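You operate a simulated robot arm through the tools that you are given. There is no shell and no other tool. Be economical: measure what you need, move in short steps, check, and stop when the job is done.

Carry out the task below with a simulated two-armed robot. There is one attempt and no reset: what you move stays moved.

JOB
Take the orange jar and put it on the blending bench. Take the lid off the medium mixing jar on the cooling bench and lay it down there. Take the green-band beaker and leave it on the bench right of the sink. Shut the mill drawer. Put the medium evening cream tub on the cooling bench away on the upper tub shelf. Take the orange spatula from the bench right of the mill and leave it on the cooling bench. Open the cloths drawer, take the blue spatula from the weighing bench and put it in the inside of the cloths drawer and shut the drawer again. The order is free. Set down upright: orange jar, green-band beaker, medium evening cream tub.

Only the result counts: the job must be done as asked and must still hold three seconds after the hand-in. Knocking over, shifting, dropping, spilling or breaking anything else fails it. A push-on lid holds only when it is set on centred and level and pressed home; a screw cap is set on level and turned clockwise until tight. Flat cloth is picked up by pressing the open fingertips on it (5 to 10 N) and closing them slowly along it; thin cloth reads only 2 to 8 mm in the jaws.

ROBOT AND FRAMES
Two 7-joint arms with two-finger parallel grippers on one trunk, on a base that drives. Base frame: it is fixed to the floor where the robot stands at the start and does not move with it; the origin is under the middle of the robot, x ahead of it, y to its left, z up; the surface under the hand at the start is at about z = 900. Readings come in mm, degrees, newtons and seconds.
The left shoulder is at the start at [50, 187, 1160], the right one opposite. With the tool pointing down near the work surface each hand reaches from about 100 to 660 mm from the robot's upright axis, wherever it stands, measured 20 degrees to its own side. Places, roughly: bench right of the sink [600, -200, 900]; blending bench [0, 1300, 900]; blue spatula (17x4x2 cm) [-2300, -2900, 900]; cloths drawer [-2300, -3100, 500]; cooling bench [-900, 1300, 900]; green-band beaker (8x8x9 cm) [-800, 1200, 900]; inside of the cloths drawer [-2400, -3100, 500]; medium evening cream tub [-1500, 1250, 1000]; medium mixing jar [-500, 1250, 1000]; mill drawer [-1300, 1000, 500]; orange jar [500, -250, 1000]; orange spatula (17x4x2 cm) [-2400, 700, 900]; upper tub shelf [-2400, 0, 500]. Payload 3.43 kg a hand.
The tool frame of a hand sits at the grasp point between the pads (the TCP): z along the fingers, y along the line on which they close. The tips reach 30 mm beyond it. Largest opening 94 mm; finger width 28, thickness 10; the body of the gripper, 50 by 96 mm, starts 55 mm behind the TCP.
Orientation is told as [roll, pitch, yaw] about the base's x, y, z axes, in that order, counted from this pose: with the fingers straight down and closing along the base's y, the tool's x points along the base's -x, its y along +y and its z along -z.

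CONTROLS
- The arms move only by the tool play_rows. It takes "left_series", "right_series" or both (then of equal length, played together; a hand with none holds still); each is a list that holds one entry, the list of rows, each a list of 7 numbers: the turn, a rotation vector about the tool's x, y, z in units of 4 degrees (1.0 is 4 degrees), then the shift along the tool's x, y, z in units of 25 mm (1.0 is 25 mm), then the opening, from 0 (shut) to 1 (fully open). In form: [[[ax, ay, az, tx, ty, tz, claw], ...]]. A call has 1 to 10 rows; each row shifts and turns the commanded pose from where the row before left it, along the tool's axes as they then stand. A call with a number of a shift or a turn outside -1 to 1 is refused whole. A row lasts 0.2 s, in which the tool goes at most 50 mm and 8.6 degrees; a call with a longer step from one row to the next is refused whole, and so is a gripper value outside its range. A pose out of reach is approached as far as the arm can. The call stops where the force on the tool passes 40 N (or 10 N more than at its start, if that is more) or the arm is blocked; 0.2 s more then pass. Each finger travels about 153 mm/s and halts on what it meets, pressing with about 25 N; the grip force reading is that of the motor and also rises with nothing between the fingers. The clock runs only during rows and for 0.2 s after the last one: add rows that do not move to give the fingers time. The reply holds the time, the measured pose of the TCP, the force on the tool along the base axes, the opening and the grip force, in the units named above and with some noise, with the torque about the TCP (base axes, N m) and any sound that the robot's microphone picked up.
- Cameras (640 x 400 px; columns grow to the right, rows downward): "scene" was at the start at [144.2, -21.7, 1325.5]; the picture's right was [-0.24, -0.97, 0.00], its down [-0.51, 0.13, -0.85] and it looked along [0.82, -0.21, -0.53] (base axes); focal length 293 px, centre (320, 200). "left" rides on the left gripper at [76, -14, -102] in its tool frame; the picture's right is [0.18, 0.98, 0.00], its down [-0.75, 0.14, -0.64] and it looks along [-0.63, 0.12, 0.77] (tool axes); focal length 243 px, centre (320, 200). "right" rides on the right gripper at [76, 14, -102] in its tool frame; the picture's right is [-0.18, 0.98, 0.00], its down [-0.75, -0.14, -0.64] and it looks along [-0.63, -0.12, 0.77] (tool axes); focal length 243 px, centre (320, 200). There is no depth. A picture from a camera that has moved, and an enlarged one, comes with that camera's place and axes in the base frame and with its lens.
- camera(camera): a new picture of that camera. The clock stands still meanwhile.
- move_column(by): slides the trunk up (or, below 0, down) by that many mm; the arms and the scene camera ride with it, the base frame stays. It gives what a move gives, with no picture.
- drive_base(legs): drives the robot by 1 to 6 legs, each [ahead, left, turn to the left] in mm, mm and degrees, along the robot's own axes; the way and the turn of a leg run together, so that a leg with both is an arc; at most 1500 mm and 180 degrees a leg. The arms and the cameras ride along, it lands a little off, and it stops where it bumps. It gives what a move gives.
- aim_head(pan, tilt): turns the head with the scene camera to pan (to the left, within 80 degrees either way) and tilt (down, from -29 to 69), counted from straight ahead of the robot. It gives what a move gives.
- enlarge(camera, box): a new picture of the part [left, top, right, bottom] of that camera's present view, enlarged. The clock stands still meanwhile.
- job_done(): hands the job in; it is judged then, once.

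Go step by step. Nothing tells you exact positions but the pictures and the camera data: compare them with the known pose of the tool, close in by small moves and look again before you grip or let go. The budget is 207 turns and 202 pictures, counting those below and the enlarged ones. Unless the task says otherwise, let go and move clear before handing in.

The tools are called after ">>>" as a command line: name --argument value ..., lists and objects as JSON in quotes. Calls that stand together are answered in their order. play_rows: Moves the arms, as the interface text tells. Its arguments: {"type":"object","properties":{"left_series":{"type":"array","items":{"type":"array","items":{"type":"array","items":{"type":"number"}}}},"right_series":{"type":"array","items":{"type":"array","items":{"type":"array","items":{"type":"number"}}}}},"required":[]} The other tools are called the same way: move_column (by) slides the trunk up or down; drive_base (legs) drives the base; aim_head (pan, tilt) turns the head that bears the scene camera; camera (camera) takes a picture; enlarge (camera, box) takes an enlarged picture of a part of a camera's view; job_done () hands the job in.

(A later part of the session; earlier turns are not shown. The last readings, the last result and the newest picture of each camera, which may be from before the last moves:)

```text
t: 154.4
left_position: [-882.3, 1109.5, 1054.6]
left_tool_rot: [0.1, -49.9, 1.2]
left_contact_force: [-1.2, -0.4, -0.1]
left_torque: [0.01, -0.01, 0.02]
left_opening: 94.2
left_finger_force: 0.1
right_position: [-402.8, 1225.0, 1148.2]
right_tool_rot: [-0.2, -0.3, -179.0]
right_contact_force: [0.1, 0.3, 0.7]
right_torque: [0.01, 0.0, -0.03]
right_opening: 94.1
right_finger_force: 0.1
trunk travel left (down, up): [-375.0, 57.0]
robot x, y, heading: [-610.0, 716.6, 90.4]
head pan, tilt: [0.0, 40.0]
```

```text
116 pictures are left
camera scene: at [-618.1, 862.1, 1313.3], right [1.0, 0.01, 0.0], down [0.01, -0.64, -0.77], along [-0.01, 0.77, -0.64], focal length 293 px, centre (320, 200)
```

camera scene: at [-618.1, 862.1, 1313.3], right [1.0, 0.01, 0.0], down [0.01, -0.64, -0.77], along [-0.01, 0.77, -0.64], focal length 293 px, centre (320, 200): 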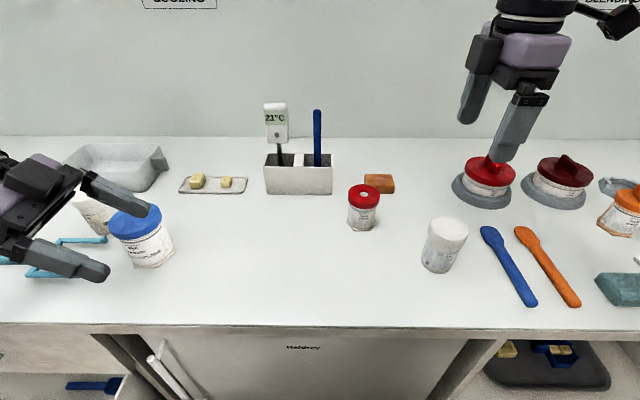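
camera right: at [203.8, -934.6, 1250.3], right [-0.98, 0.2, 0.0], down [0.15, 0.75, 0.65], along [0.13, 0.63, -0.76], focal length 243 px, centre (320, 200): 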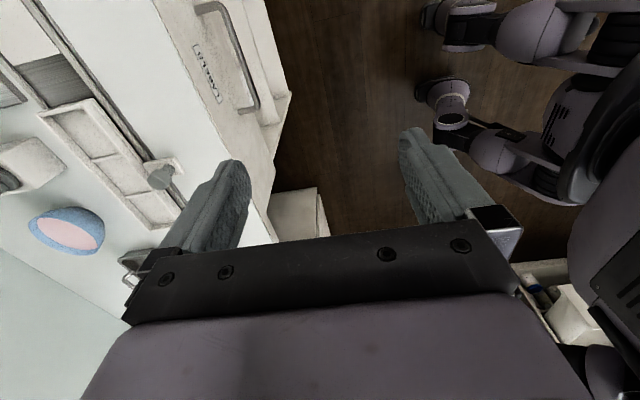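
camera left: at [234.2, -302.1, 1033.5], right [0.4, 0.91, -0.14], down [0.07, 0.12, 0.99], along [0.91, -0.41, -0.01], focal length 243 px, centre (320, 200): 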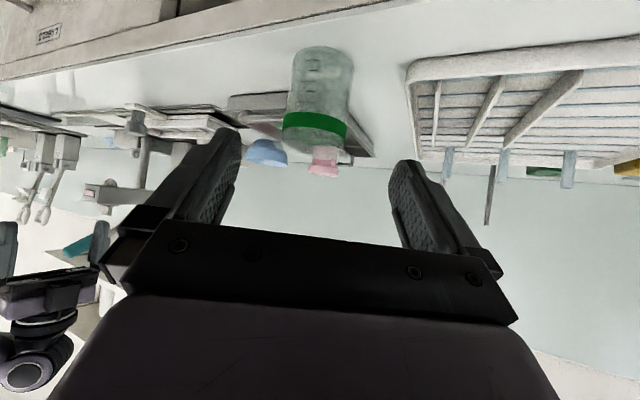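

>>> play_rows --left_series '[[[0, 0, 0, -0.85, 0, -0.72, 1], [0, 0, 0, -0.85, 0, -0.72, 1], [0, 0, 0, -0.8, 0.5, 0.9, 1], [0, 0, 0, -0.8, 0.9, 0.9, 1], [0, 0, 0, -0.8, 0.9, 0.9, 1], [0, 0, 0, -0.8, 0.9, 0.9, 1], [0, 0, 0, -0.8, 0.9, 0.9, 1], [0, 0, 0, -0.8, 0.9, 0.9, 1], [0, 0, 0, -0.8, 0.9, 0.9, 1], [0, 0, 0, -0.8, 0.9, 0.9, 1]]]'

>>> play_rows --left_series '[[[0, 0, 0, 0.6, 0, 0.6, 1], [0, 0, 0, 0.7, 0, 0.6, 1], [0, 0, 0, 0.7, 0, 0.6, 1], [0, 0, 0, 0.7, 0, 0.6, 1], [0, 0, 0, 0, 0, 0, 1]]]'

>>> camera --camera "left"

>>> camera --camera "scene"

```text
t: 156.6
left_position: [-647.2, 1285.1, 1117.6]
left_tool_rot: [0.0, -49.7, 1.2]
left_contact_force: [-0.2, -0.3, -0.3]
left_torque: [0.0, -0.02, -0.01]
left_opening: 93.9
left_finger_force: 0.0
right_position: [-401.8, 1223.8, 1148.1]
right_tool_rot: [-0.2, -0.2, -178.9]
right_contact_force: [-0.3, 0.3, -0.1]
right_torque: [0.0, 0.04, -0.03]
right_opening: 93.8
right_finger_force: 0.0
trunk travel left (down, up): [-375.0, 57.0]
robot x, y, heading: [-614.1, 718.3, 90.8]
head pan, tilt: [0.0, 40.0]
```

```text
t: 157.8
left_position: [-643.1, 1284.7, 1026.4]
left_tool_rot: [0.1, -49.9, 1.2]
left_contact_force: [-0.3, -0.2, -0.3]
left_torque: [-0.01, 0.04, 0.02]
left_opening: 94.0
left_finger_force: 0.1
right_position: [-403.3, 1224.6, 1147.1]
right_tool_rot: [-0.2, -0.3, -178.9]
right_contact_force: [0.0, -0.3, 0.3]
right_torque: [-0.02, 0.01, 0.0]
right_opening: 94.1
right_finger_force: 0.0
trunk travel left (down, up): [-375.0, 57.0]
robot x, y, heading: [-612.4, 723.0, 90.5]
head pan, tilt: [0.0, 40.0]
```

```text
115 pictures are left
camera left: at [-770.3, 1267.6, 1034.3], right [-0.14, 0.98, -0.14], down [-0.01, 0.14, 0.99], along [0.99, 0.14, -0.01], focal length 243 px, centre (320, 200)
```

left: 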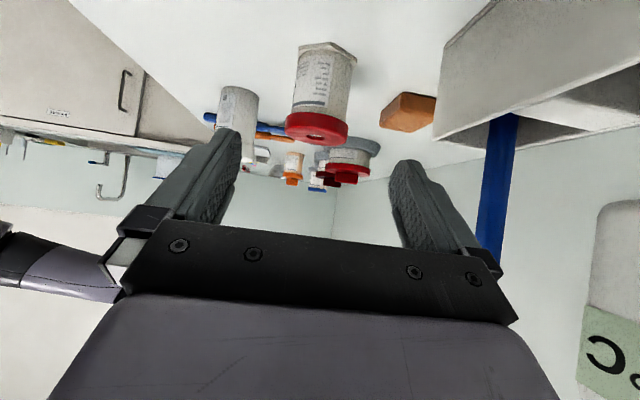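

```text
114 pictures are left
camera scene: at [-618.0, 862.1, 1313.3], right [1.0, 0.01, 0.0], down [0.01, -0.64, -0.77], along [-0.01, 0.77, -0.64], focal length 293 px, centre (320, 200)
```

scene: 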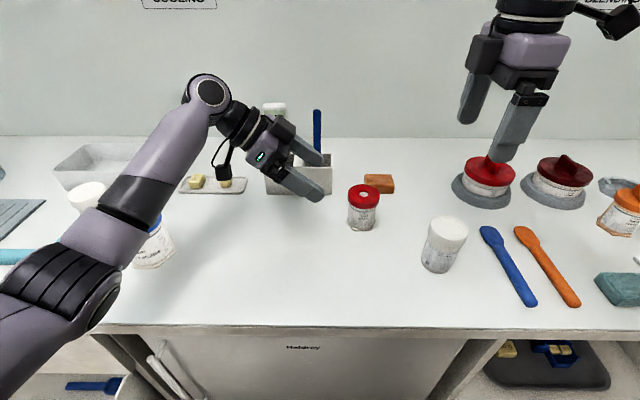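

>>> play_rows --left_series '[[[0, 0, 0, 0.02, 0, 0.73, 1], [0, 0, 0, 0.02, 0, 0.73, 1], [0, 0, 0, 0.02, 0, 0.73, 1], [0, 0, 0, 0.02, 0, 0.73, 1], [0, 0, 0, 0, 0, 0.73, 1], [0, 0, 0, 0, 0, 0, 1]]]'

>>> camera --camera "left"

>>> enlarge --camera "scene" --box '[60, 90, 420, 310]'

```text
t: 159.2
left_position: [-575.4, 1286.7, 965.5]
left_tool_rot: [0.1, -49.9, 1.2]
left_contact_force: [0.1, -0.5, 0.6]
left_torque: [0.02, 0.01, 0.02]
left_opening: 94.1
left_finger_force: 0.0
right_position: [-403.2, 1224.1, 1148.8]
right_tool_rot: [-0.1, -0.3, -178.9]
right_contact_force: [-0.7, -0.1, 0.2]
right_torque: [0.01, -0.02, -0.01]
right_opening: 93.9
right_finger_force: 0.1
trunk travel left (down, up): [-375.0, 57.0]
robot x, y, heading: [-615.7, 718.3, 90.7]
head pan, tilt: [0.0, 40.0]
```

```text
113 pictures are left
camera left: at [-702.4, 1269.6, 974.1], right [-0.14, 0.98, -0.14], down [-0.01, 0.14, 0.99], along [0.99, 0.14, -0.01], focal length 243 px, centre (320, 200)
```

left: 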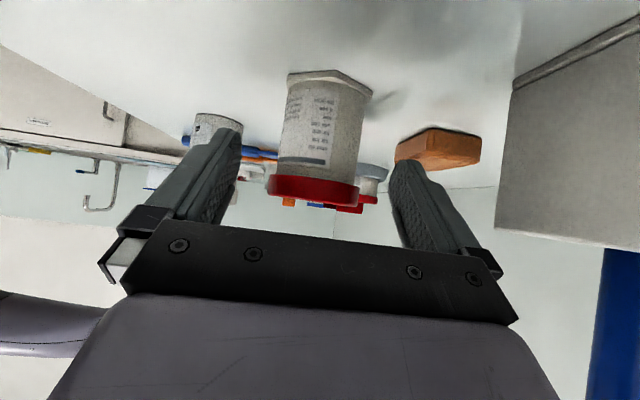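

```text
1.78 times, centred on (240, 200) of scene
camera zoom: at [-618.1, 862.1, 1313.3], right [1.0, 0.01, 0.0], down [0.01, -0.64, -0.77], along [-0.01, 0.77, -0.64], focal length 522 px, centre (462, 200)
```

zoom: 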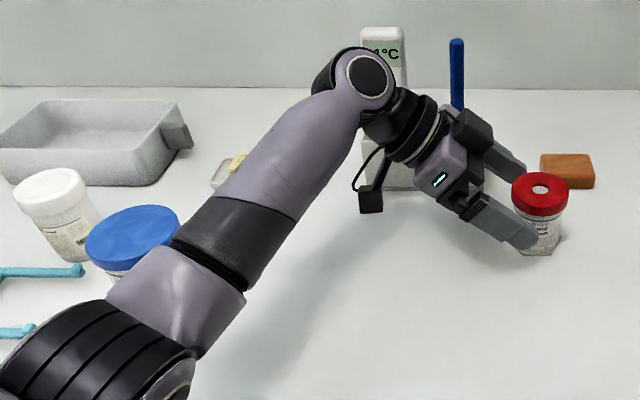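

>>> play_rows --left_series '[[[0, 0, 0, 0, -0.1, 0.75, 1], [0, 0, 0, 0, 0, 0.75, 1], [0, 0, 0, 0, 0, 0, 1], [0, 0, 0, 0, 0, 0, 0.85], [0, 0, 0, 0, 0, 0, 0.72], [0, 0, 0, 0, 0, 0, 0.6], [0, 0, 0, 0, 0, 0, 0.5], [0, 0, 0, 0, 0, 0, 0.4], [0, 0, 0, 0, 0, 0, 0.4]]]'

>>> camera --camera "left"

>>> enlarge --camera "scene" --box '[60, 90, 420, 310]'

```text
t: 161.2
left_position: [-545.9, 1284.0, 941.8]
left_tool_rot: [0.1, -49.9, 1.1]
left_contact_force: [-0.6, -0.1, 0.4]
left_torque: [-0.01, -0.05, 0.02]
left_opening: 58.2
left_finger_force: 25.0
right_position: [-403.2, 1223.7, 1149.8]
right_tool_rot: [-0.2, -0.3, -178.9]
right_contact_force: [-0.2, -0.1, -0.9]
right_torque: [0.02, -0.01, 0.0]
right_opening: 93.7
right_finger_force: 0.1
trunk travel left (down, up): [-375.0, 57.0]
robot x, y, heading: [-612.9, 721.6, 90.6]
head pan, tilt: [0.0, 40.0]
heard: snap
```

```text
111 pictures are left
camera left: at [-673.0, 1267.4, 949.3], right [-0.14, 0.98, -0.14], down [-0.01, 0.14, 0.99], along [0.99, 0.14, -0.01], focal length 243 px, centre (320, 200)
```

left: 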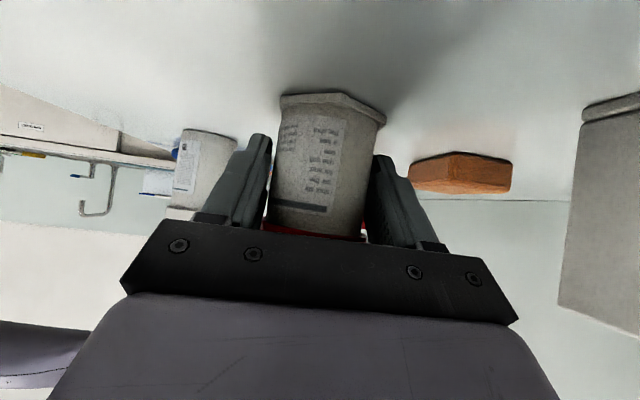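

```text
1.78 times, centred on (240, 200) of scene
camera zoom: at [-618.0, 862.1, 1313.3], right [1.0, 0.01, 0.0], down [0.01, -0.64, -0.77], along [-0.01, 0.77, -0.64], focal length 522 px, centre (462, 200)
```

zoom: 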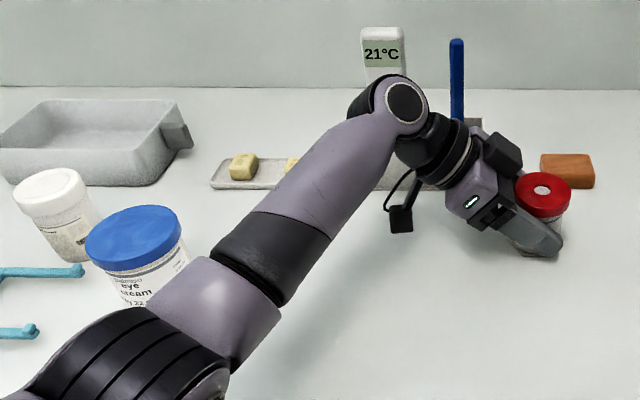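

A snap was heard as the left fingers closed at the lid's lower edge, so the lid may have popped loose. I bring the right hand over it.

>>> play_rows --right_series '[[[0, 0, 0, -0.84, -0.4, 0.4, 0.8], [0, 0, 0, -0.84, -0.4, 0.4, 0.8], [0, 0, 0, -0.84, -0.4, 0.4, 0.8], [0, 0, 0, -0.84, -0.4, 0.4, 0.8], [0, 0, 0, -0.84, -0.4, 0.4, 0.8], [0, 0, 0, -0.84, -0.4, 0.4, 0.8], [0, 0, 0, 0, 0, 0, 0.8]]]'

>>> camera --camera "right"

>>> enlarge --camera "scene" --box '[240, 60, 480, 260]'

```text
t: 162.8
left_position: [-546.2, 1285.6, 941.3]
left_tool_rot: [0.2, -49.9, 1.2]
left_contact_force: [0.2, 1.5, 0.8]
left_torque: [-0.03, 0.02, -0.02]
left_opening: 58.4
left_finger_force: 25.3
right_position: [-441.9, 1201.3, 1078.7]
right_tool_rot: [-0.3, -0.5, -178.8]
right_contact_force: [-0.3, -0.2, 0.8]
right_torque: [-0.01, -0.03, 0.0]
right_opening: 75.1
right_finger_force: 0.1
right hand out of reach, approached as far as the arm can: row 1, 2, 3, 4, 5, 6
trunk travel left (down, up): [-375.0, 57.0]
robot x, y, heading: [-614.0, 718.6, 90.7]
head pan, tilt: [0.0, 40.0]
```

```text
109 pictures are left
camera right: at [-362.2, 1188.9, 1180.9], right [-0.17, -0.99, 0.0], down [-0.75, 0.12, 0.65], along [-0.64, 0.11, -0.76], focal length 243 px, centre (320, 200)
```

right: 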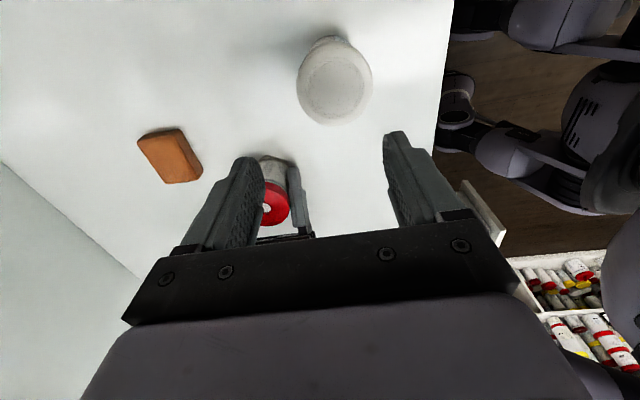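

```text
2.00 times, centred on (360, 160) of scene
camera zoom: at [-618.1, 862.1, 1313.3], right [1.0, 0.01, 0.0], down [0.01, -0.64, -0.77], along [-0.01, 0.77, -0.64], focal length 587 px, centre (240, 280)
```

zoom: 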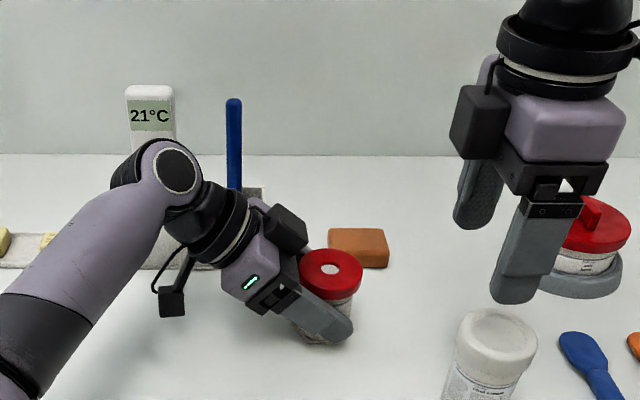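

>>> play_rows --left_series '[[[0, 0, 0, 0, 0, 0, 0.7], [0, 0, 0, 0, 0, 0, 0.85], [0, 0, 0, 0, 0, 0, 1], [0, 0, 0, 0, 0, 0, 1], [0, 0, 0, 0, 0, -0.6, 1], [0, 0, 0, 0, 0, -0.8, 1], [0, 0, 0, 0, 0, -0.8, 1], [0, 0, 0, 0, 0, -0.8, 1], [0, 0, 0, 0, 0, -0.8, 1], [0, 0, 0, 0, 0, 0, 1]]]'

>>> enlarge --camera "left" --box '[250, 30, 410, 190]'

>>> enlarge --camera "scene" --box '[310, 150, 420, 250]'

```text
t: 165.0
left_position: [-618.5, 1282.9, 1003.9]
left_tool_rot: [0.1, -49.9, 1.4]
left_contact_force: [0.6, 0.1, -0.2]
left_torque: [-0.03, 0.03, 0.0]
left_opening: 94.1
left_finger_force: 0.0
right_position: [-440.8, 1201.4, 1077.9]
right_tool_rot: [-0.2, -0.4, -178.9]
right_contact_force: [0.7, 0.3, -0.3]
right_torque: [0.02, 0.02, -0.03]
right_opening: 75.3
right_finger_force: 0.1
trunk travel left (down, up): [-375.0, 57.0]
robot x, y, heading: [-614.6, 716.9, 90.6]
head pan, tilt: [0.0, 40.0]
heard: snap
```

```text
2.50 times, centred on (330, 110) of left
camera zoom: at [-746.2, 1264.7, 1011.2], right [-0.14, 0.98, -0.14], down [-0.01, 0.14, 0.99], along [0.99, 0.14, -0.01], focal length 606 px, centre (295, 425)
```

zoom: 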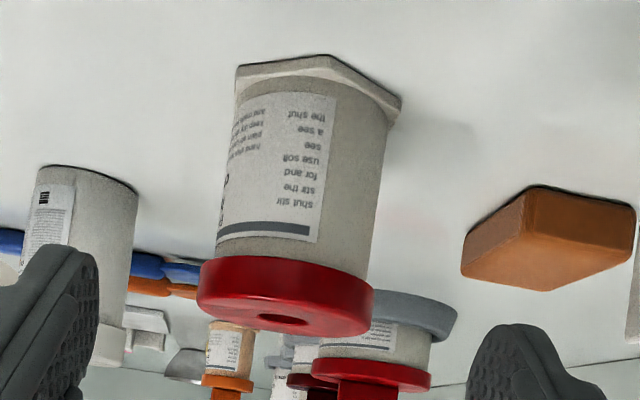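

```text
4.00 times, centred on (365, 200) of scene
camera zoom: at [-618.0, 862.2, 1313.3], right [1.0, 0.01, 0.0], down [0.01, -0.64, -0.77], along [-0.01, 0.77, -0.64], focal length 1174 px, centre (140, 200)
```

zoom: 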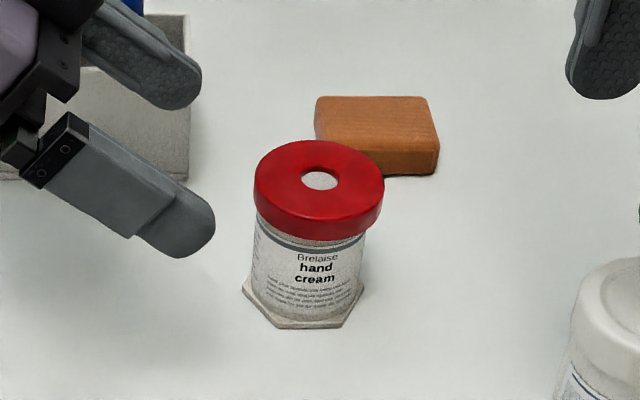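

The lid pops under that squeeze and snapped home when I let go. I repeat the same grip and this time lift while squeezing.

>>> play_rows --left_series '[[[0, 0, 0, 0, 0, 0.76, 1], [0, 0, 0, 0, 0, 0.76, 1], [0, 0, 0, 0, 0, 0.76, 1], [0, 0, 0, 0.03, 0, 0.76, 1], [0, 0, 0, 0.03, 0, 0.76, 1], [0, 0, 0, 0, 0, 0, 1], [0, 0, 0, 0, 0, 0, 0.7], [0, 0, 0, 0, 0, 0, 0.5], [0, 0, 0, 0, 0, 0, 0.4], [0, 0, 0, 0, 0, 0, 0.4]]]'

>>> enlarge --camera "scene" --box '[310, 150, 420, 250]'

>>> camera --camera "left"

```text
t: 167.2
left_position: [-546.2, 1285.6, 941.0]
left_tool_rot: [0.0, -49.8, 1.3]
left_contact_force: [-0.4, 0.2, 0.2]
left_torque: [-0.02, 0.03, 0.02]
left_opening: 58.4
left_finger_force: 25.6
right_position: [-442.0, 1201.6, 1078.7]
right_tool_rot: [-0.2, -0.4, -178.9]
right_contact_force: [0.0, 0.7, 0.8]
right_torque: [-0.01, -0.01, 0.01]
right_opening: 75.1
right_finger_force: 0.0
trunk travel left (down, up): [-375.0, 57.0]
robot x, y, heading: [-617.9, 718.6, 90.9]
head pan, tilt: [0.0, 40.0]
```

```text
4.00 times, centred on (365, 200) of scene
camera zoom: at [-618.0, 862.2, 1313.3], right [1.0, 0.01, 0.0], down [0.01, -0.64, -0.77], along [-0.01, 0.77, -0.64], focal length 1174 px, centre (140, 200)
```

zoom: 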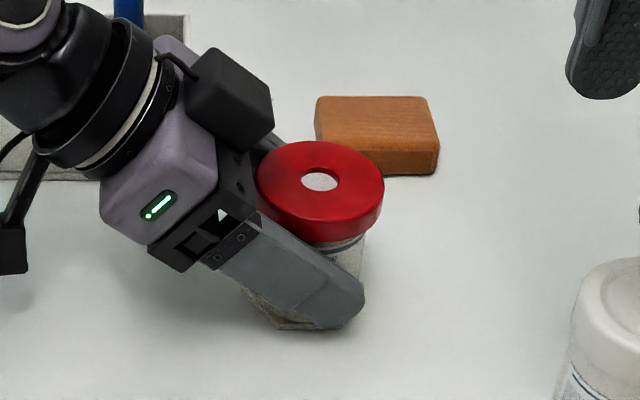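

```text
104 pictures are left
camera left: at [-674.1, 1267.0, 948.7], right [-0.14, 0.98, -0.14], down [-0.01, 0.14, 0.99], along [0.99, 0.14, -0.01], focal length 243 px, centre (320, 200)
```

left: 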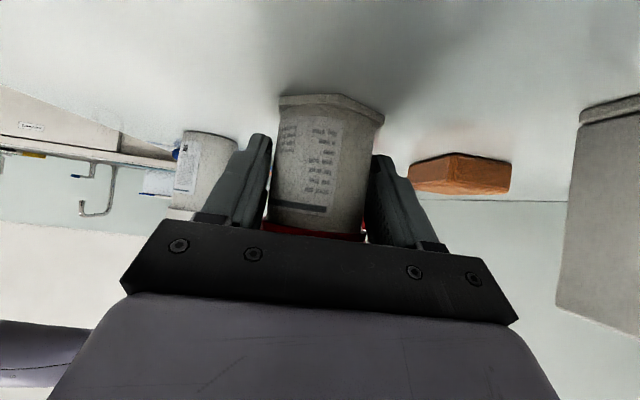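

>>> play_rows --left_series '[[[0, 0, 0, -0.12, 0, -0.1, 0.35], [0, 0, 0, -0.12, 0, -0.1, 0.35], [0, 0, 0, -0.12, 0, -0.1, 0.35], [0, 0, 0, 0, 0, 0, 0.35]]]'

>>> enlarge --camera "scene" --box '[310, 150, 420, 250]'

>>> camera --camera "left"

```text
t: 168.2
left_position: [-546.4, 1284.6, 953.7]
left_tool_rot: [0.1, -49.9, 1.2]
left_contact_force: [0.3, 0.1, -1.0]
left_torque: [0.02, 0.01, -0.05]
left_opening: 58.2
left_finger_force: 25.5
right_position: [-440.8, 1202.5, 1079.7]
right_tool_rot: [-0.3, -0.4, -179.0]
right_contact_force: [-0.4, 0.5, -0.3]
right_torque: [-0.02, 0.02, -0.02]
right_opening: 75.2
right_finger_force: 0.1
trunk travel left (down, up): [-375.0, 57.0]
robot x, y, heading: [-613.6, 716.3, 90.7]
head pan, tilt: [0.0, 40.0]
```

```text
4.00 times, centred on (365, 200) of scene
camera zoom: at [-618.0, 862.2, 1313.2], right [1.0, 0.01, 0.0], down [0.01, -0.64, -0.77], along [-0.01, 0.77, -0.64], focal length 1174 px, centre (140, 200)
```

zoom: 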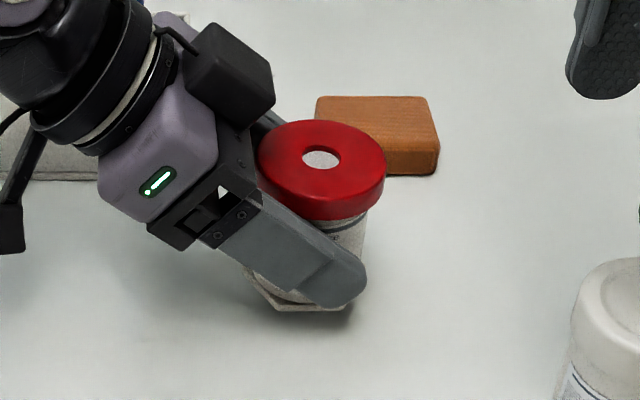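

```text
102 pictures are left
camera left: at [-674.5, 1267.8, 960.9], right [-0.14, 0.98, -0.14], down [-0.01, 0.14, 0.99], along [0.99, 0.14, -0.01], focal length 243 px, centre (320, 200)
```

left: 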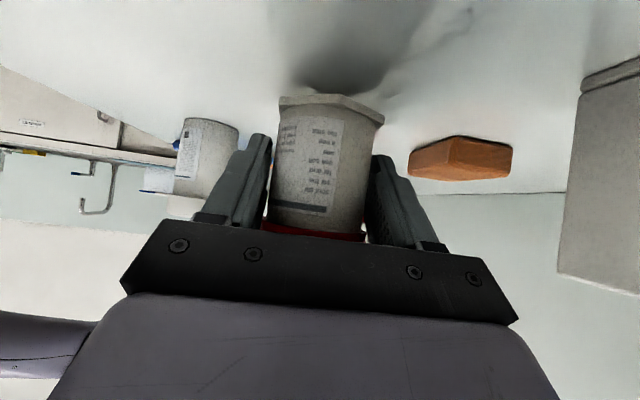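

The jar followed again since the fingers pinch the lid edge. I set it down and regrip slightly lower on the body, to hold it in the air and pull the lid with the right hand from above.

>>> play_rows --left_series '[[[0, 0, 0, 0.12, 0, 0.1, 0.35], [0, 0, 0, 0.12, 0, 0.1, 0.35], [0, 0, 0, 0.12, 0, 0.1, 0.35], [0, 0, 0, 0.02, 0, 0.02, 0.35], [0, 0, 0, 0, 0, 0, 0.7], [0, 0, 0, 0, 0, 0, 0.9], [0, 0, 0, 0, 0, 0, 0.9], [0, 0, 0, 0.17, 0, 0.14, 0.9], [0, 0, 0, 0, 0, 0, 0.9]]]'

>>> camera --camera "left"

```text
t: 170.2
left_position: [-545.8, 1285.6, 934.6]
left_tool_rot: [0.1, -49.9, 1.3]
left_contact_force: [0.8, -0.2, 0.2]
left_torque: [-0.03, -0.03, 0.0]
left_opening: 84.5
left_finger_force: 0.0
right_position: [-440.9, 1202.6, 1079.2]
right_tool_rot: [-0.3, -0.4, -178.9]
right_contact_force: [0.3, 0.5, 0.5]
right_torque: [0.05, -0.03, 0.0]
right_opening: 75.0
right_finger_force: 0.1
trunk travel left (down, up): [-375.0, 57.0]
robot x, y, heading: [-614.0, 717.4, 90.5]
head pan, tilt: [0.0, 40.0]
```

```text
101 pictures are left
camera left: at [-674.2, 1267.3, 942.3], right [-0.14, 0.98, -0.14], down [-0.01, 0.14, 0.99], along [0.99, 0.14, -0.01], focal length 243 px, centre (320, 200)
```

left: 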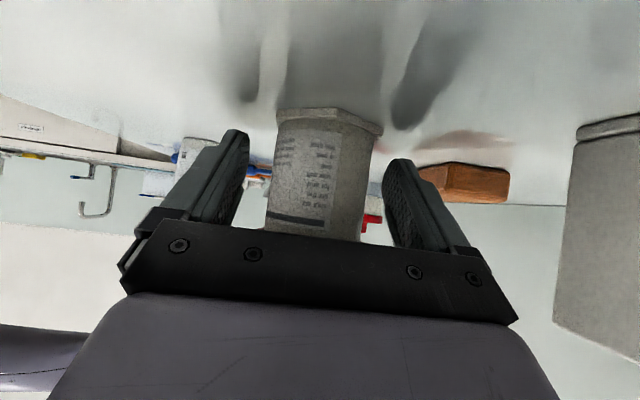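

>>> play_rows --left_series '[[[0, 0, 0, 0, 0, 0, 0.75], [0, 0, 0, 0, 0, 0, 0.65], [0, 0, 0, 0, 0, 0, 0.5], [0, 0, 0, 0, 0, 0, 0.4], [0, 0, 0, 0, 0, 0, 0.4]]]'

```text
t: 171.4
left_position: [-546.9, 1285.3, 933.9]
left_tool_rot: [0.1, -50.0, 1.1]
left_contact_force: [0.1, -0.2, -0.5]
left_torque: [0.02, 0.03, 0.01]
left_opening: 58.1
left_finger_force: 25.1
right_position: [-440.8, 1201.6, 1079.3]
right_tool_rot: [-0.3, -0.4, -178.9]
right_contact_force: [0.3, 1.1, -0.4]
right_torque: [0.03, 0.0, 0.01]
right_opening: 74.9
right_finger_force: 0.2
trunk travel left (down, up): [-375.0, 57.0]
robot x, y, heading: [-618.2, 717.5, 90.7]
head pan, tilt: [0.0, 40.0]
```

>>> enlarge --camera "left" --box '[200, 80, 440, 260]'

>>> enlarge --camera "scene" --box '[310, 150, 420, 250]'

```text
2.22 times, centred on (320, 170) of left
camera zoom: at [-674.2, 1267.2, 942.2], right [-0.14, 0.98, -0.14], down [-0.01, 0.14, 0.99], along [0.99, 0.14, -0.01], focal length 539 px, centre (320, 267)
```

zoom: 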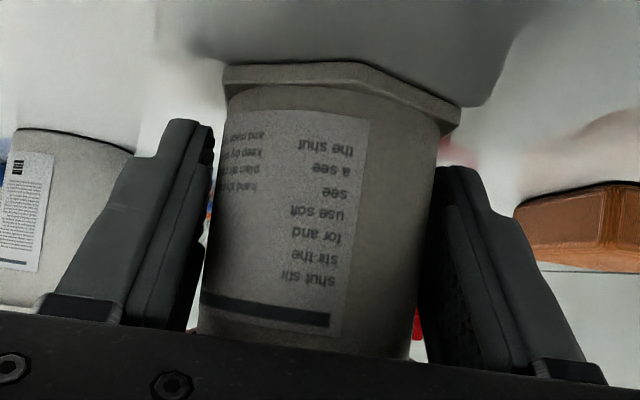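

```text
4.00 times, centred on (365, 200) of scene
camera zoom: at [-618.0, 862.2, 1313.3], right [1.0, 0.01, 0.0], down [0.01, -0.64, -0.77], along [-0.01, 0.77, -0.64], focal length 1174 px, centre (140, 200)
```

zoom: 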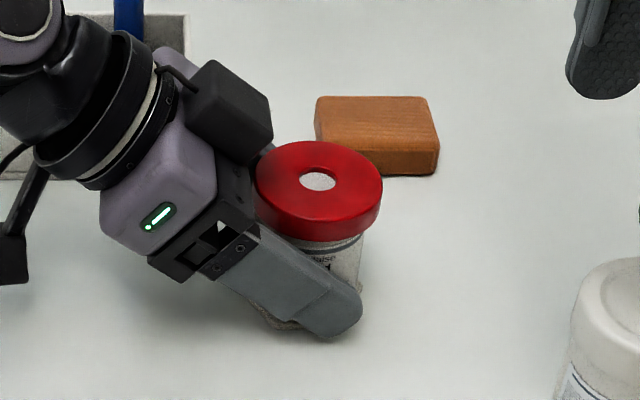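

>>> play_rows --left_series '[[[0, 0, 0, 0, 0, 0, 0.8], [0, 0, 0, 0, 0, 0, 0.9], [0, 0, 0, -0.19, 0, -0.16, 0.9], [0, 0, 0, -0.19, 0, -0.16, 0.9], [0, 0, 0, 0, 0, 0, 0.9], [0, 0, 0, 0, 0, 0, 0.75], [0, 0, 0, 0, 0, 0, 0.6], [0, 0, 0, 0, 0, 0, 0.4], [0, 0, 0, 0, 0, 0, 0.4]]]'

>>> enlarge --camera "left" --box '[200, 80, 440, 260]'

```text
t: 173.4
left_position: [-546.7, 1284.2, 947.6]
left_tool_rot: [0.2, -49.8, 1.1]
left_contact_force: [0.1, 0.8, 1.5]
left_torque: [-0.02, 0.0, -0.01]
left_opening: 60.7
left_finger_force: 24.8
right_position: [-441.3, 1201.9, 1078.9]
right_tool_rot: [-0.3, -0.4, -178.9]
right_contact_force: [-0.4, 0.4, -0.4]
right_torque: [0.0, 0.01, 0.0]
right_opening: 75.3
right_finger_force: 0.1
trunk travel left (down, up): [-375.0, 57.0]
robot x, y, heading: [-614.7, 718.4, 90.7]
head pan, tilt: [0.0, 40.0]
```

```text
2.22 times, centred on (320, 170) of left
camera zoom: at [-674.5, 1267.3, 955.3], right [-0.14, 0.98, -0.14], down [-0.01, 0.14, 0.99], along [0.99, 0.14, -0.01], focal length 539 px, centre (320, 267)
```

zoom: 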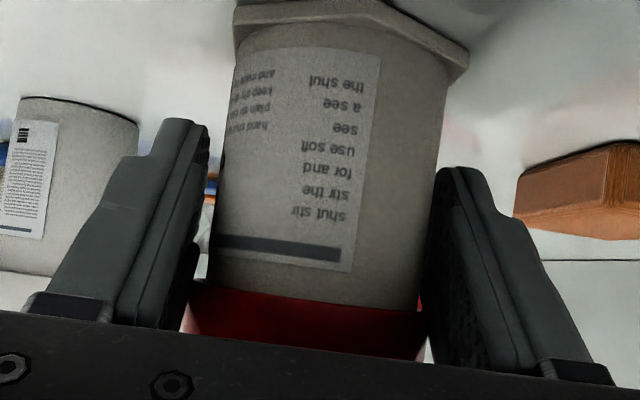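

>>> play_rows --left_series '[[[0, 0, 0, 0, 0, 0, 0.8], [0, 0, 0, 0, 0, 0, 0.9], [0, 0, 0, 0.16, 0, 0.13, 0.9], [0, 0, 0, 0.16, 0, 0.13, 0.9], [0, 0, 0, 0, 0, 0, 0.9], [0, 0, 0, 0, 0, 0, 0.75], [0, 0, 0, 0, 0, 0, 0.6], [0, 0, 0, 0, 0, 0, 0.4], [0, 0, 0, 0, 0, 0, 0.35]]]'

>>> play_rows --left_series '[[[0, 0, 0, -0.3, 0, -0.26, 0.35], [0, 0, 0, -0.5, 0, -0.42, 0.35], [0, 0, 0, -0.6, 0, -0.5, 0.35], [0, 0, 0, -0.6, 0, -0.5, 0.35], [0, 0, 0, -0.6, 0, -0.5, 0.35], [0, 0, 0, -0.6, 0, -0.5, 0.35], [0, 0, 0, -0.6, 0, -0.5, 0.35], [0, 0, 0, -0.6, 0, -0.5, 0.35], [0, 0, 0, 0, 0, 0, 0.35]]]'

>>> camera --camera "scene"

>>> camera --camera "left"

```text
t: 175.4
left_position: [-546.8, 1284.1, 937.0]
left_tool_rot: [0.1, -49.9, 1.2]
left_contact_force: [0.1, -0.7, 1.0]
left_torque: [-0.02, -0.05, 0.0]
left_opening: 58.1
left_finger_force: 25.0
right_position: [-441.5, 1201.2, 1079.0]
right_tool_rot: [-0.3, -0.4, -178.9]
right_contact_force: [-0.2, 0.5, 0.5]
right_torque: [0.02, 0.01, 0.01]
right_opening: 75.2
right_finger_force: 0.1
trunk travel left (down, up): [-375.0, 57.0]
robot x, y, heading: [-614.9, 720.5, 90.9]
head pan, tilt: [0.0, 40.0]
```

```text
t: 177.4
left_position: [-546.1, 1284.3, 1079.4]
left_tool_rot: [0.0, -49.9, 1.3]
left_contact_force: [0.0, -0.3, -1.1]
left_torque: [-0.01, -0.01, -0.01]
left_opening: 57.8
left_finger_force: 24.7
right_position: [-440.6, 1200.9, 1079.5]
right_tool_rot: [-0.2, -0.4, -178.8]
right_contact_force: [-0.4, -0.5, 0.0]
right_torque: [-0.04, -0.02, 0.04]
right_opening: 75.3
right_finger_force: 0.1
trunk travel left (down, up): [-375.0, 57.0]
robot x, y, heading: [-617.0, 718.6, 90.5]
head pan, tilt: [0.0, 40.0]
```

```text
97 pictures are left
camera scene: at [-618.1, 862.3, 1313.2], right [1.0, 0.01, 0.0], down [0.01, -0.64, -0.77], along [-0.01, 0.77, -0.64], focal length 293 px, centre (320, 200)
```

scene: 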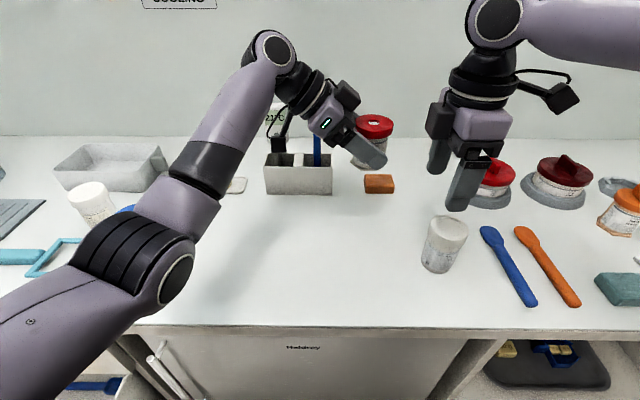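

```text
96 pictures are left
camera left: at [-673.6, 1267.5, 1087.9], right [-0.14, 0.98, -0.14], down [-0.01, 0.14, 0.99], along [0.99, 0.14, -0.01], focal length 243 px, centre (320, 200)
```

left: 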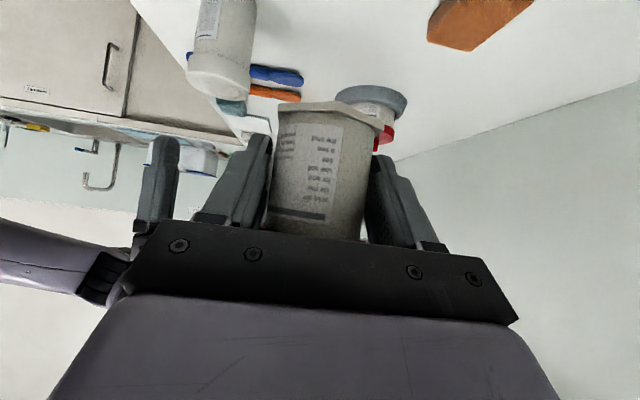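

>>> play_rows --right_series '[[[0, 0, 0, 0.2, 0, -0.9, 0.8], [0, 0, 0, 0.2, 0, -0.9, 0.8], [0, 0, 0, 0.2, 0, -0.9, 0.8], [0, 0, 0, 0.2, 0, -0.9, 0.8], [0, 0, 0, 0.2, 0, -0.9, 0.8], [0, 0, 0, 0.2, 0, -0.5, 0.8], [0, 0, 0, 0, 0, 0, 0.8]]]'

>>> play_rows --left_series '[[[0, 0, 0, -0.6, -0.5, 0.72, 0.35], [0, 0, 0, -0.6, -0.5, 0.72, 0.35], [0, 0, 0, -0.6, -0.5, 0.72, 0.35], [0, 0, 0, -0.6, -0.5, 0.72, 0.35], [0, 0, 0, -0.6, -0.5, 0.72, 0.35], [0, 0, 0, 0, 0, 0, 0.35]]]'

>>> camera --camera "scene"

>>> camera --camera "right"

```text
t: 179.0
left_position: [-545.8, 1284.9, 1077.8]
left_tool_rot: [0.1, -49.9, 1.3]
left_contact_force: [0.2, 0.6, 0.2]
left_torque: [-0.01, 0.0, -0.02]
left_opening: 58.1
left_finger_force: 24.9
right_position: [-404.0, 1201.7, 1197.6]
right_tool_rot: [-0.2, -0.3, -178.9]
right_contact_force: [0.5, 1.4, 0.5]
right_torque: [-0.02, -0.02, -0.01]
right_opening: 75.5
right_finger_force: 0.1
right hand out of reach, approached as far as the arm can: row 5, 6
trunk travel left (down, up): [-375.0, 57.0]
robot x, y, heading: [-618.4, 719.6, 90.7]
head pan, tilt: [0.0, 40.0]
```

```text
t: 180.6
left_position: [-456.2, 1250.4, 1078.6]
left_tool_rot: [1.4, -49.0, 3.6]
left_contact_force: [-0.4, 0.5, -0.6]
left_torque: [-0.03, -0.03, 0.01]
left_opening: 58.0
left_finger_force: 24.9
right_position: [-403.6, 1200.6, 1196.8]
right_tool_rot: [-0.2, -0.3, -178.9]
right_contact_force: [0.3, 0.5, 0.3]
right_torque: [0.05, 0.01, -0.01]
right_opening: 75.0
right_finger_force: 0.1
trunk travel left (down, up): [-375.0, 57.0]
robot x, y, heading: [-614.7, 717.8, 90.7]
head pan, tilt: [0.0, 40.0]
stopped in row 6 (left hand): the arm was blocked; the commanded pose is now the measured one
```

```text
95 pictures are left
camera scene: at [-618.2, 862.3, 1313.2], right [1.0, 0.01, 0.0], down [0.01, -0.64, -0.77], along [-0.01, 0.77, -0.64], focal length 293 px, centre (320, 200)
```

scene: 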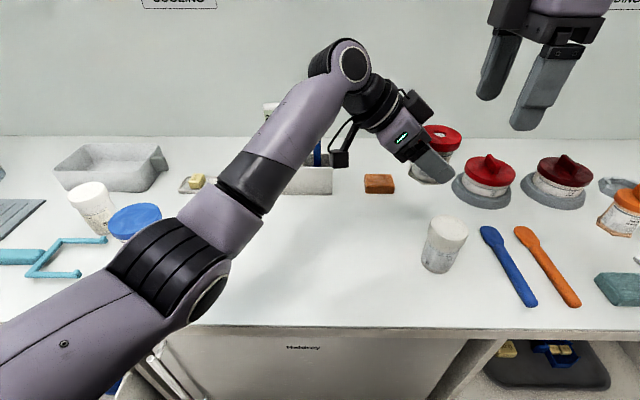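

```text
94 pictures are left
camera right: at [-325.7, 1187.9, 1299.6], right [-0.17, -0.99, 0.0], down [-0.75, 0.12, 0.65], along [-0.64, 0.11, -0.76], focal length 243 px, centre (320, 200)
```

right: 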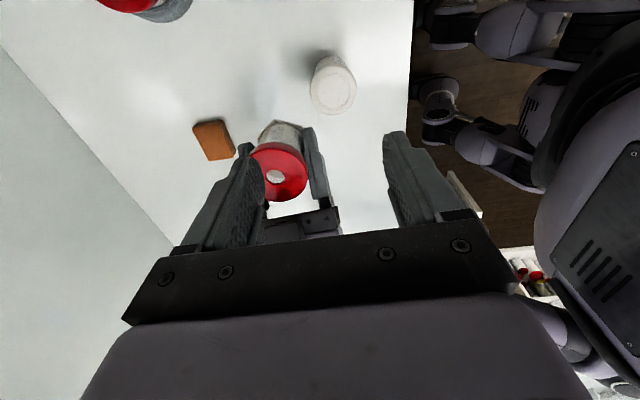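

>>> play_rows --right_series '[[[0, 0, 0, 0, -0.5, 0.2, 1], [0, 0, 0, 0, -0.5, 0.2, 1], [0, 0, 0, -0.4, -0.5, 0.2, 1], [0, 0, 0, -0.5, -0.5, 0.2, 1], [0, 0, 0, -0.5, 0, 0.1, 1], [0, 0, 0, 0, 0, 0, 1]]]'

>>> camera --camera "right"

>>> camera --camera "scene"

```text
t: 182.0
left_position: [-455.0, 1249.6, 1078.5]
left_tool_rot: [1.4, -49.0, 3.7]
left_contact_force: [0.3, -0.2, -1.2]
left_torque: [-0.02, -0.02, -0.02]
left_opening: 58.2
left_finger_force: 25.2
right_position: [-398.9, 1208.4, 1195.5]
right_tool_rot: [-0.2, -0.3, -178.9]
right_contact_force: [-0.6, 0.6, -0.4]
right_torque: [0.02, 0.01, 0.0]
right_opening: 94.2
right_finger_force: 0.1
right hand out of reach, approached as far as the arm can: row 1, 2, 3, 4, 5
trunk travel left (down, up): [-375.0, 57.0]
robot x, y, heading: [-616.0, 718.2, 90.7]
head pan, tilt: [0.0, 40.0]
```

```text
93 pictures are left
camera right: at [-319.6, 1194.7, 1297.0], right [-0.17, -0.99, 0.0], down [-0.75, 0.12, 0.65], along [-0.64, 0.11, -0.76], focal length 243 px, centre (320, 200)
```

right: 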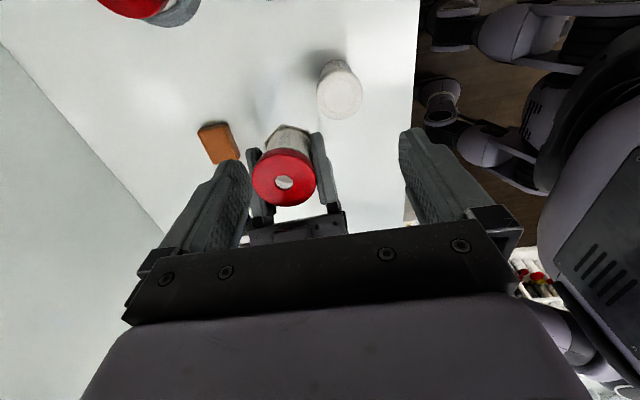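

```text
92 pictures are left
camera scene: at [-618.0, 862.2, 1313.2], right [1.0, 0.01, 0.0], down [0.01, -0.64, -0.77], along [-0.01, 0.77, -0.64], focal length 293 px, centre (320, 200)
```

scene: 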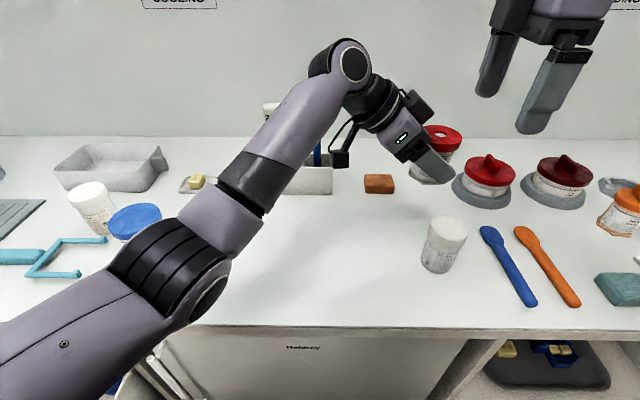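

>>> play_rows --left_series '[[[0, 0, 0, 0, -0.8, 0, 0.35], [0, 0, 0, 0, -0.8, 0, 0.35], [0, 0, 0, 0, -0.8, 0, 0.35], [0, 0, 0, 0, -0.8, 0, 0.35], [0, 0, 0, 0, -0.8, 0, 0.35], [0, 0, 0, -0.3, 0, 0.38, 0.35], [0, 0, 0, -0.3, 0, 0.38, 0.35], [0, 0, 0, 0, 0, 0, 0.35]]]'

>>> camera --camera "right"

```text
t: 183.8
left_position: [-433.2, 1164.6, 1066.1]
left_tool_rot: [1.1, -47.9, 5.3]
left_contact_force: [0.3, 0.5, -0.4]
left_torque: [0.0, -0.01, 0.01]
left_opening: 58.2
left_finger_force: 25.0
right_position: [-398.8, 1207.8, 1194.6]
right_tool_rot: [-0.2, -0.4, -178.9]
right_contact_force: [0.2, 0.4, -0.2]
right_torque: [0.03, 0.01, -0.01]
right_opening: 94.1
right_finger_force: 0.0
trunk travel left (down, up): [-375.0, 57.0]
robot x, y, heading: [-612.2, 718.9, 90.6]
head pan, tilt: [0.0, 40.0]
```

```text
91 pictures are left
camera right: at [-319.6, 1194.7, 1297.0], right [-0.16, -0.99, 0.0], down [-0.75, 0.12, 0.65], along [-0.64, 0.11, -0.76], focal length 243 px, centre (320, 200)
```

right: 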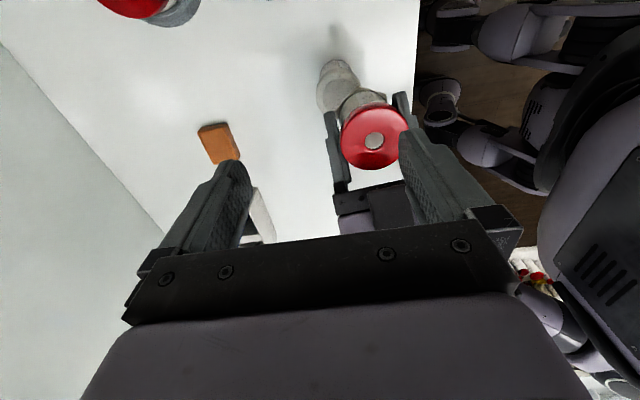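

>>> play_rows --right_series '[[[0, 0, 0, -0.1, 0.6, 0, 1], [0, 0, 0, -0.2, 0.6, 0, 1], [0, 0, 0, -0.2, 0.5, 0.3, 1], [0, 0, 0, 0, 0, 0.7, 1], [0, 0, 0, 0, 0, 0.8, 1], [0, 0, 0, 0, 0, 0, 1]]]'

>>> camera --camera "right"

>>> camera --camera "scene"

```text
t: 185.2
left_position: [-433.8, 1166.3, 1070.6]
left_tool_rot: [1.6, -48.2, 4.8]
left_contact_force: [-0.5, 0.6, 0.0]
left_torque: [0.03, -0.03, 0.0]
left_opening: 57.9
left_finger_force: 24.7
right_position: [-410.0, 1163.6, 1149.8]
right_tool_rot: [-0.2, -0.3, -178.9]
right_contact_force: [0.4, -0.8, 0.9]
right_torque: [0.0, 0.01, -0.01]
right_opening: 93.6
right_finger_force: 0.1
trunk travel left (down, up): [-375.0, 57.0]
robot x, y, heading: [-615.4, 719.9, 90.8]
head pan, tilt: [0.0, 40.0]
```

```text
90 pictures are left
camera right: at [-331.6, 1151.8, 1251.5], right [-0.17, -0.99, 0.0], down [-0.75, 0.12, 0.65], along [-0.64, 0.11, -0.76], focal length 243 px, centre (320, 200)
```

right: 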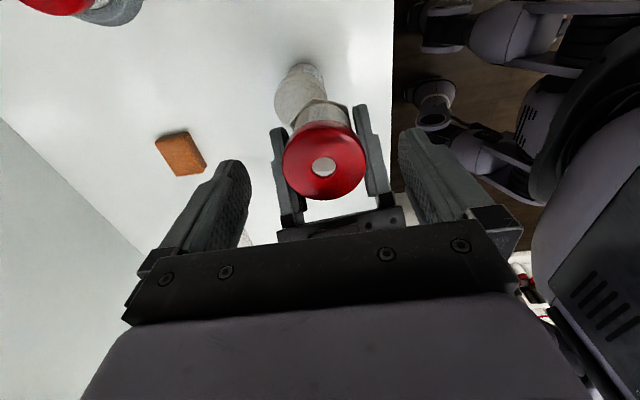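

```text
89 pictures are left
camera scene: at [-618.1, 862.2, 1313.3], right [1.0, 0.01, 0.0], down [0.01, -0.64, -0.77], along [-0.01, 0.77, -0.64], focal length 293 px, centre (320, 200)
```

scene: 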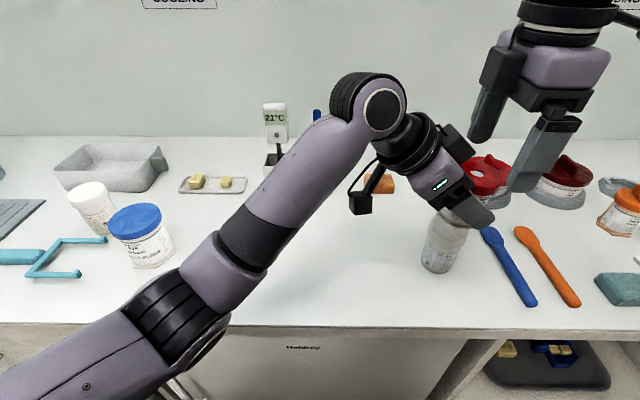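

>>> play_rows --right_series '[[[0, 0, 0, 0, 0, 0.45, 1], [0, 0, 0, 0, 0, 0.43, 1], [0, 0, 0, 0, 0, 0, 1], [0, 0, 0, 0, 0, 0, 0.75], [0, 0, 0, 0, 0, 0, 0.65], [0, 0, 0, 0, 0, 0, 0.5], [0, 0, 0, 0, 0, 0, 0.45]]]'

>>> camera --camera "right"

>>> enlarge --camera "scene" --box '[380, 60, 560, 230]'

```text
t: 186.8
left_position: [-434.4, 1165.2, 1070.8]
left_tool_rot: [1.7, -48.1, 4.8]
left_contact_force: [0.7, 4.4, 0.4]
left_torque: [-0.16, 0.03, -0.02]
left_opening: 58.0
left_finger_force: 24.7
right_position: [-410.2, 1165.1, 1129.9]
right_tool_rot: [-0.3, -0.3, -178.9]
right_contact_force: [-0.9, -4.2, -1.6]
right_torque: [-0.15, 0.0, 0.17]
right_opening: 60.2
right_finger_force: 25.3
trunk travel left (down, up): [-375.0, 57.0]
robot x, y, heading: [-612.4, 718.4, 90.5]
head pan, tilt: [0.0, 40.0]
heard: snap
```

```text
88 pictures are left
camera right: at [-331.9, 1152.5, 1230.5], right [-0.16, -0.99, 0.0], down [-0.75, 0.12, 0.65], along [-0.64, 0.11, -0.76], focal length 243 px, centre (320, 200)
```

right: 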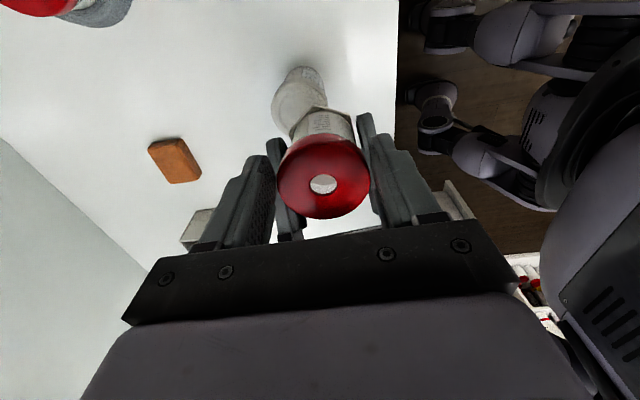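

```text
2.35 times, centred on (470, 145) of scene
camera zoom: at [-618.0, 862.2, 1313.2], right [1.0, 0.01, 0.0], down [0.01, -0.64, -0.77], along [-0.01, 0.77, -0.64], focal length 690 px, centre (-33, 329)
```

zoom: 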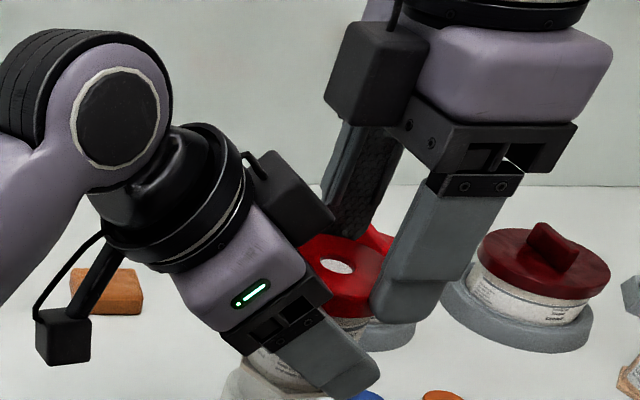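

Snap: the lid has come loose in the right hand. I lift it straight up.

>>> play_rows --right_series '[[[0, 0, 0, 0, 0, -0.2, 0.4], [0, 0, 0, 0, 0, -0.4, 0.4], [0, 0, 0, 0, 0, -0.6, 0.4], [0, 0, 0, 0, 0, -0.6, 0.4], [0, 0, 0, 0, 0, 0, 0.4]]]'

>>> camera --camera "right"

>>> enlarge --camera "scene" --box '[380, 60, 560, 230]'

```text
t: 188.0
left_position: [-433.4, 1163.8, 1071.5]
left_tool_rot: [1.6, -48.2, 4.6]
left_contact_force: [-13.3, -5.3, 18.8]
left_torque: [0.37, -0.7, 0.1]
left_opening: 58.1
left_finger_force: 25.3
right_position: [-408.0, 1164.8, 1171.3]
right_tool_rot: [0.0, 0.0, -179.1]
right_contact_force: [13.9, 4.8, -18.1]
right_torque: [0.14, -1.18, -0.21]
right_opening: 60.1
right_finger_force: 24.9
trunk travel left (down, up): [-375.0, 57.0]
robot x, y, heading: [-616.2, 717.8, 90.8]
head pan, tilt: [0.0, 40.0]
```

```text
86 pictures are left
camera right: at [-328.8, 1152.9, 1274.0], right [-0.17, -0.99, 0.0], down [-0.76, 0.13, 0.64], along [-0.63, 0.11, -0.77], focal length 243 px, centre (320, 200)
```

right: 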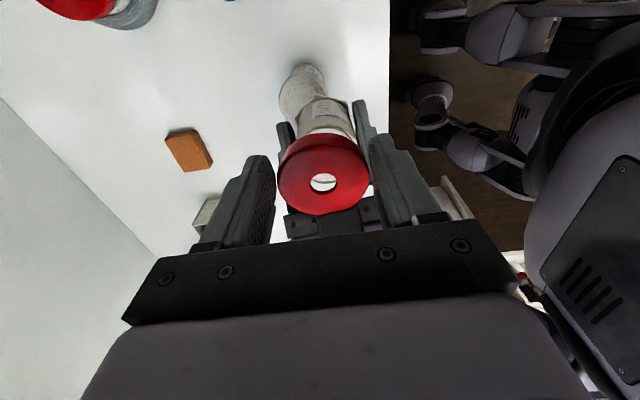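

```text
2.35 times, centred on (470, 145) of scene
camera zoom: at [-618.0, 862.2, 1313.2], right [1.0, 0.01, 0.0], down [0.01, -0.64, -0.77], along [-0.01, 0.77, -0.64], focal length 690 px, centre (-33, 329)
```

zoom: 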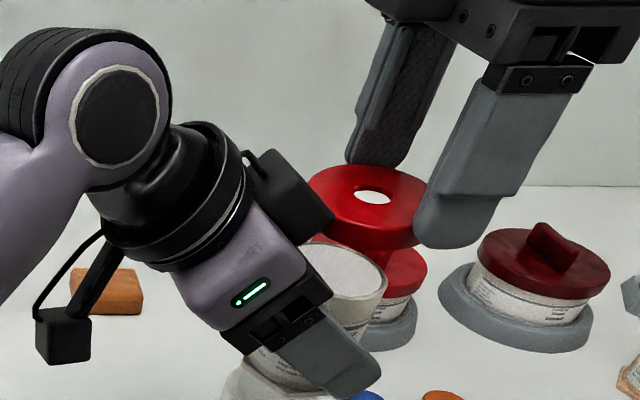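

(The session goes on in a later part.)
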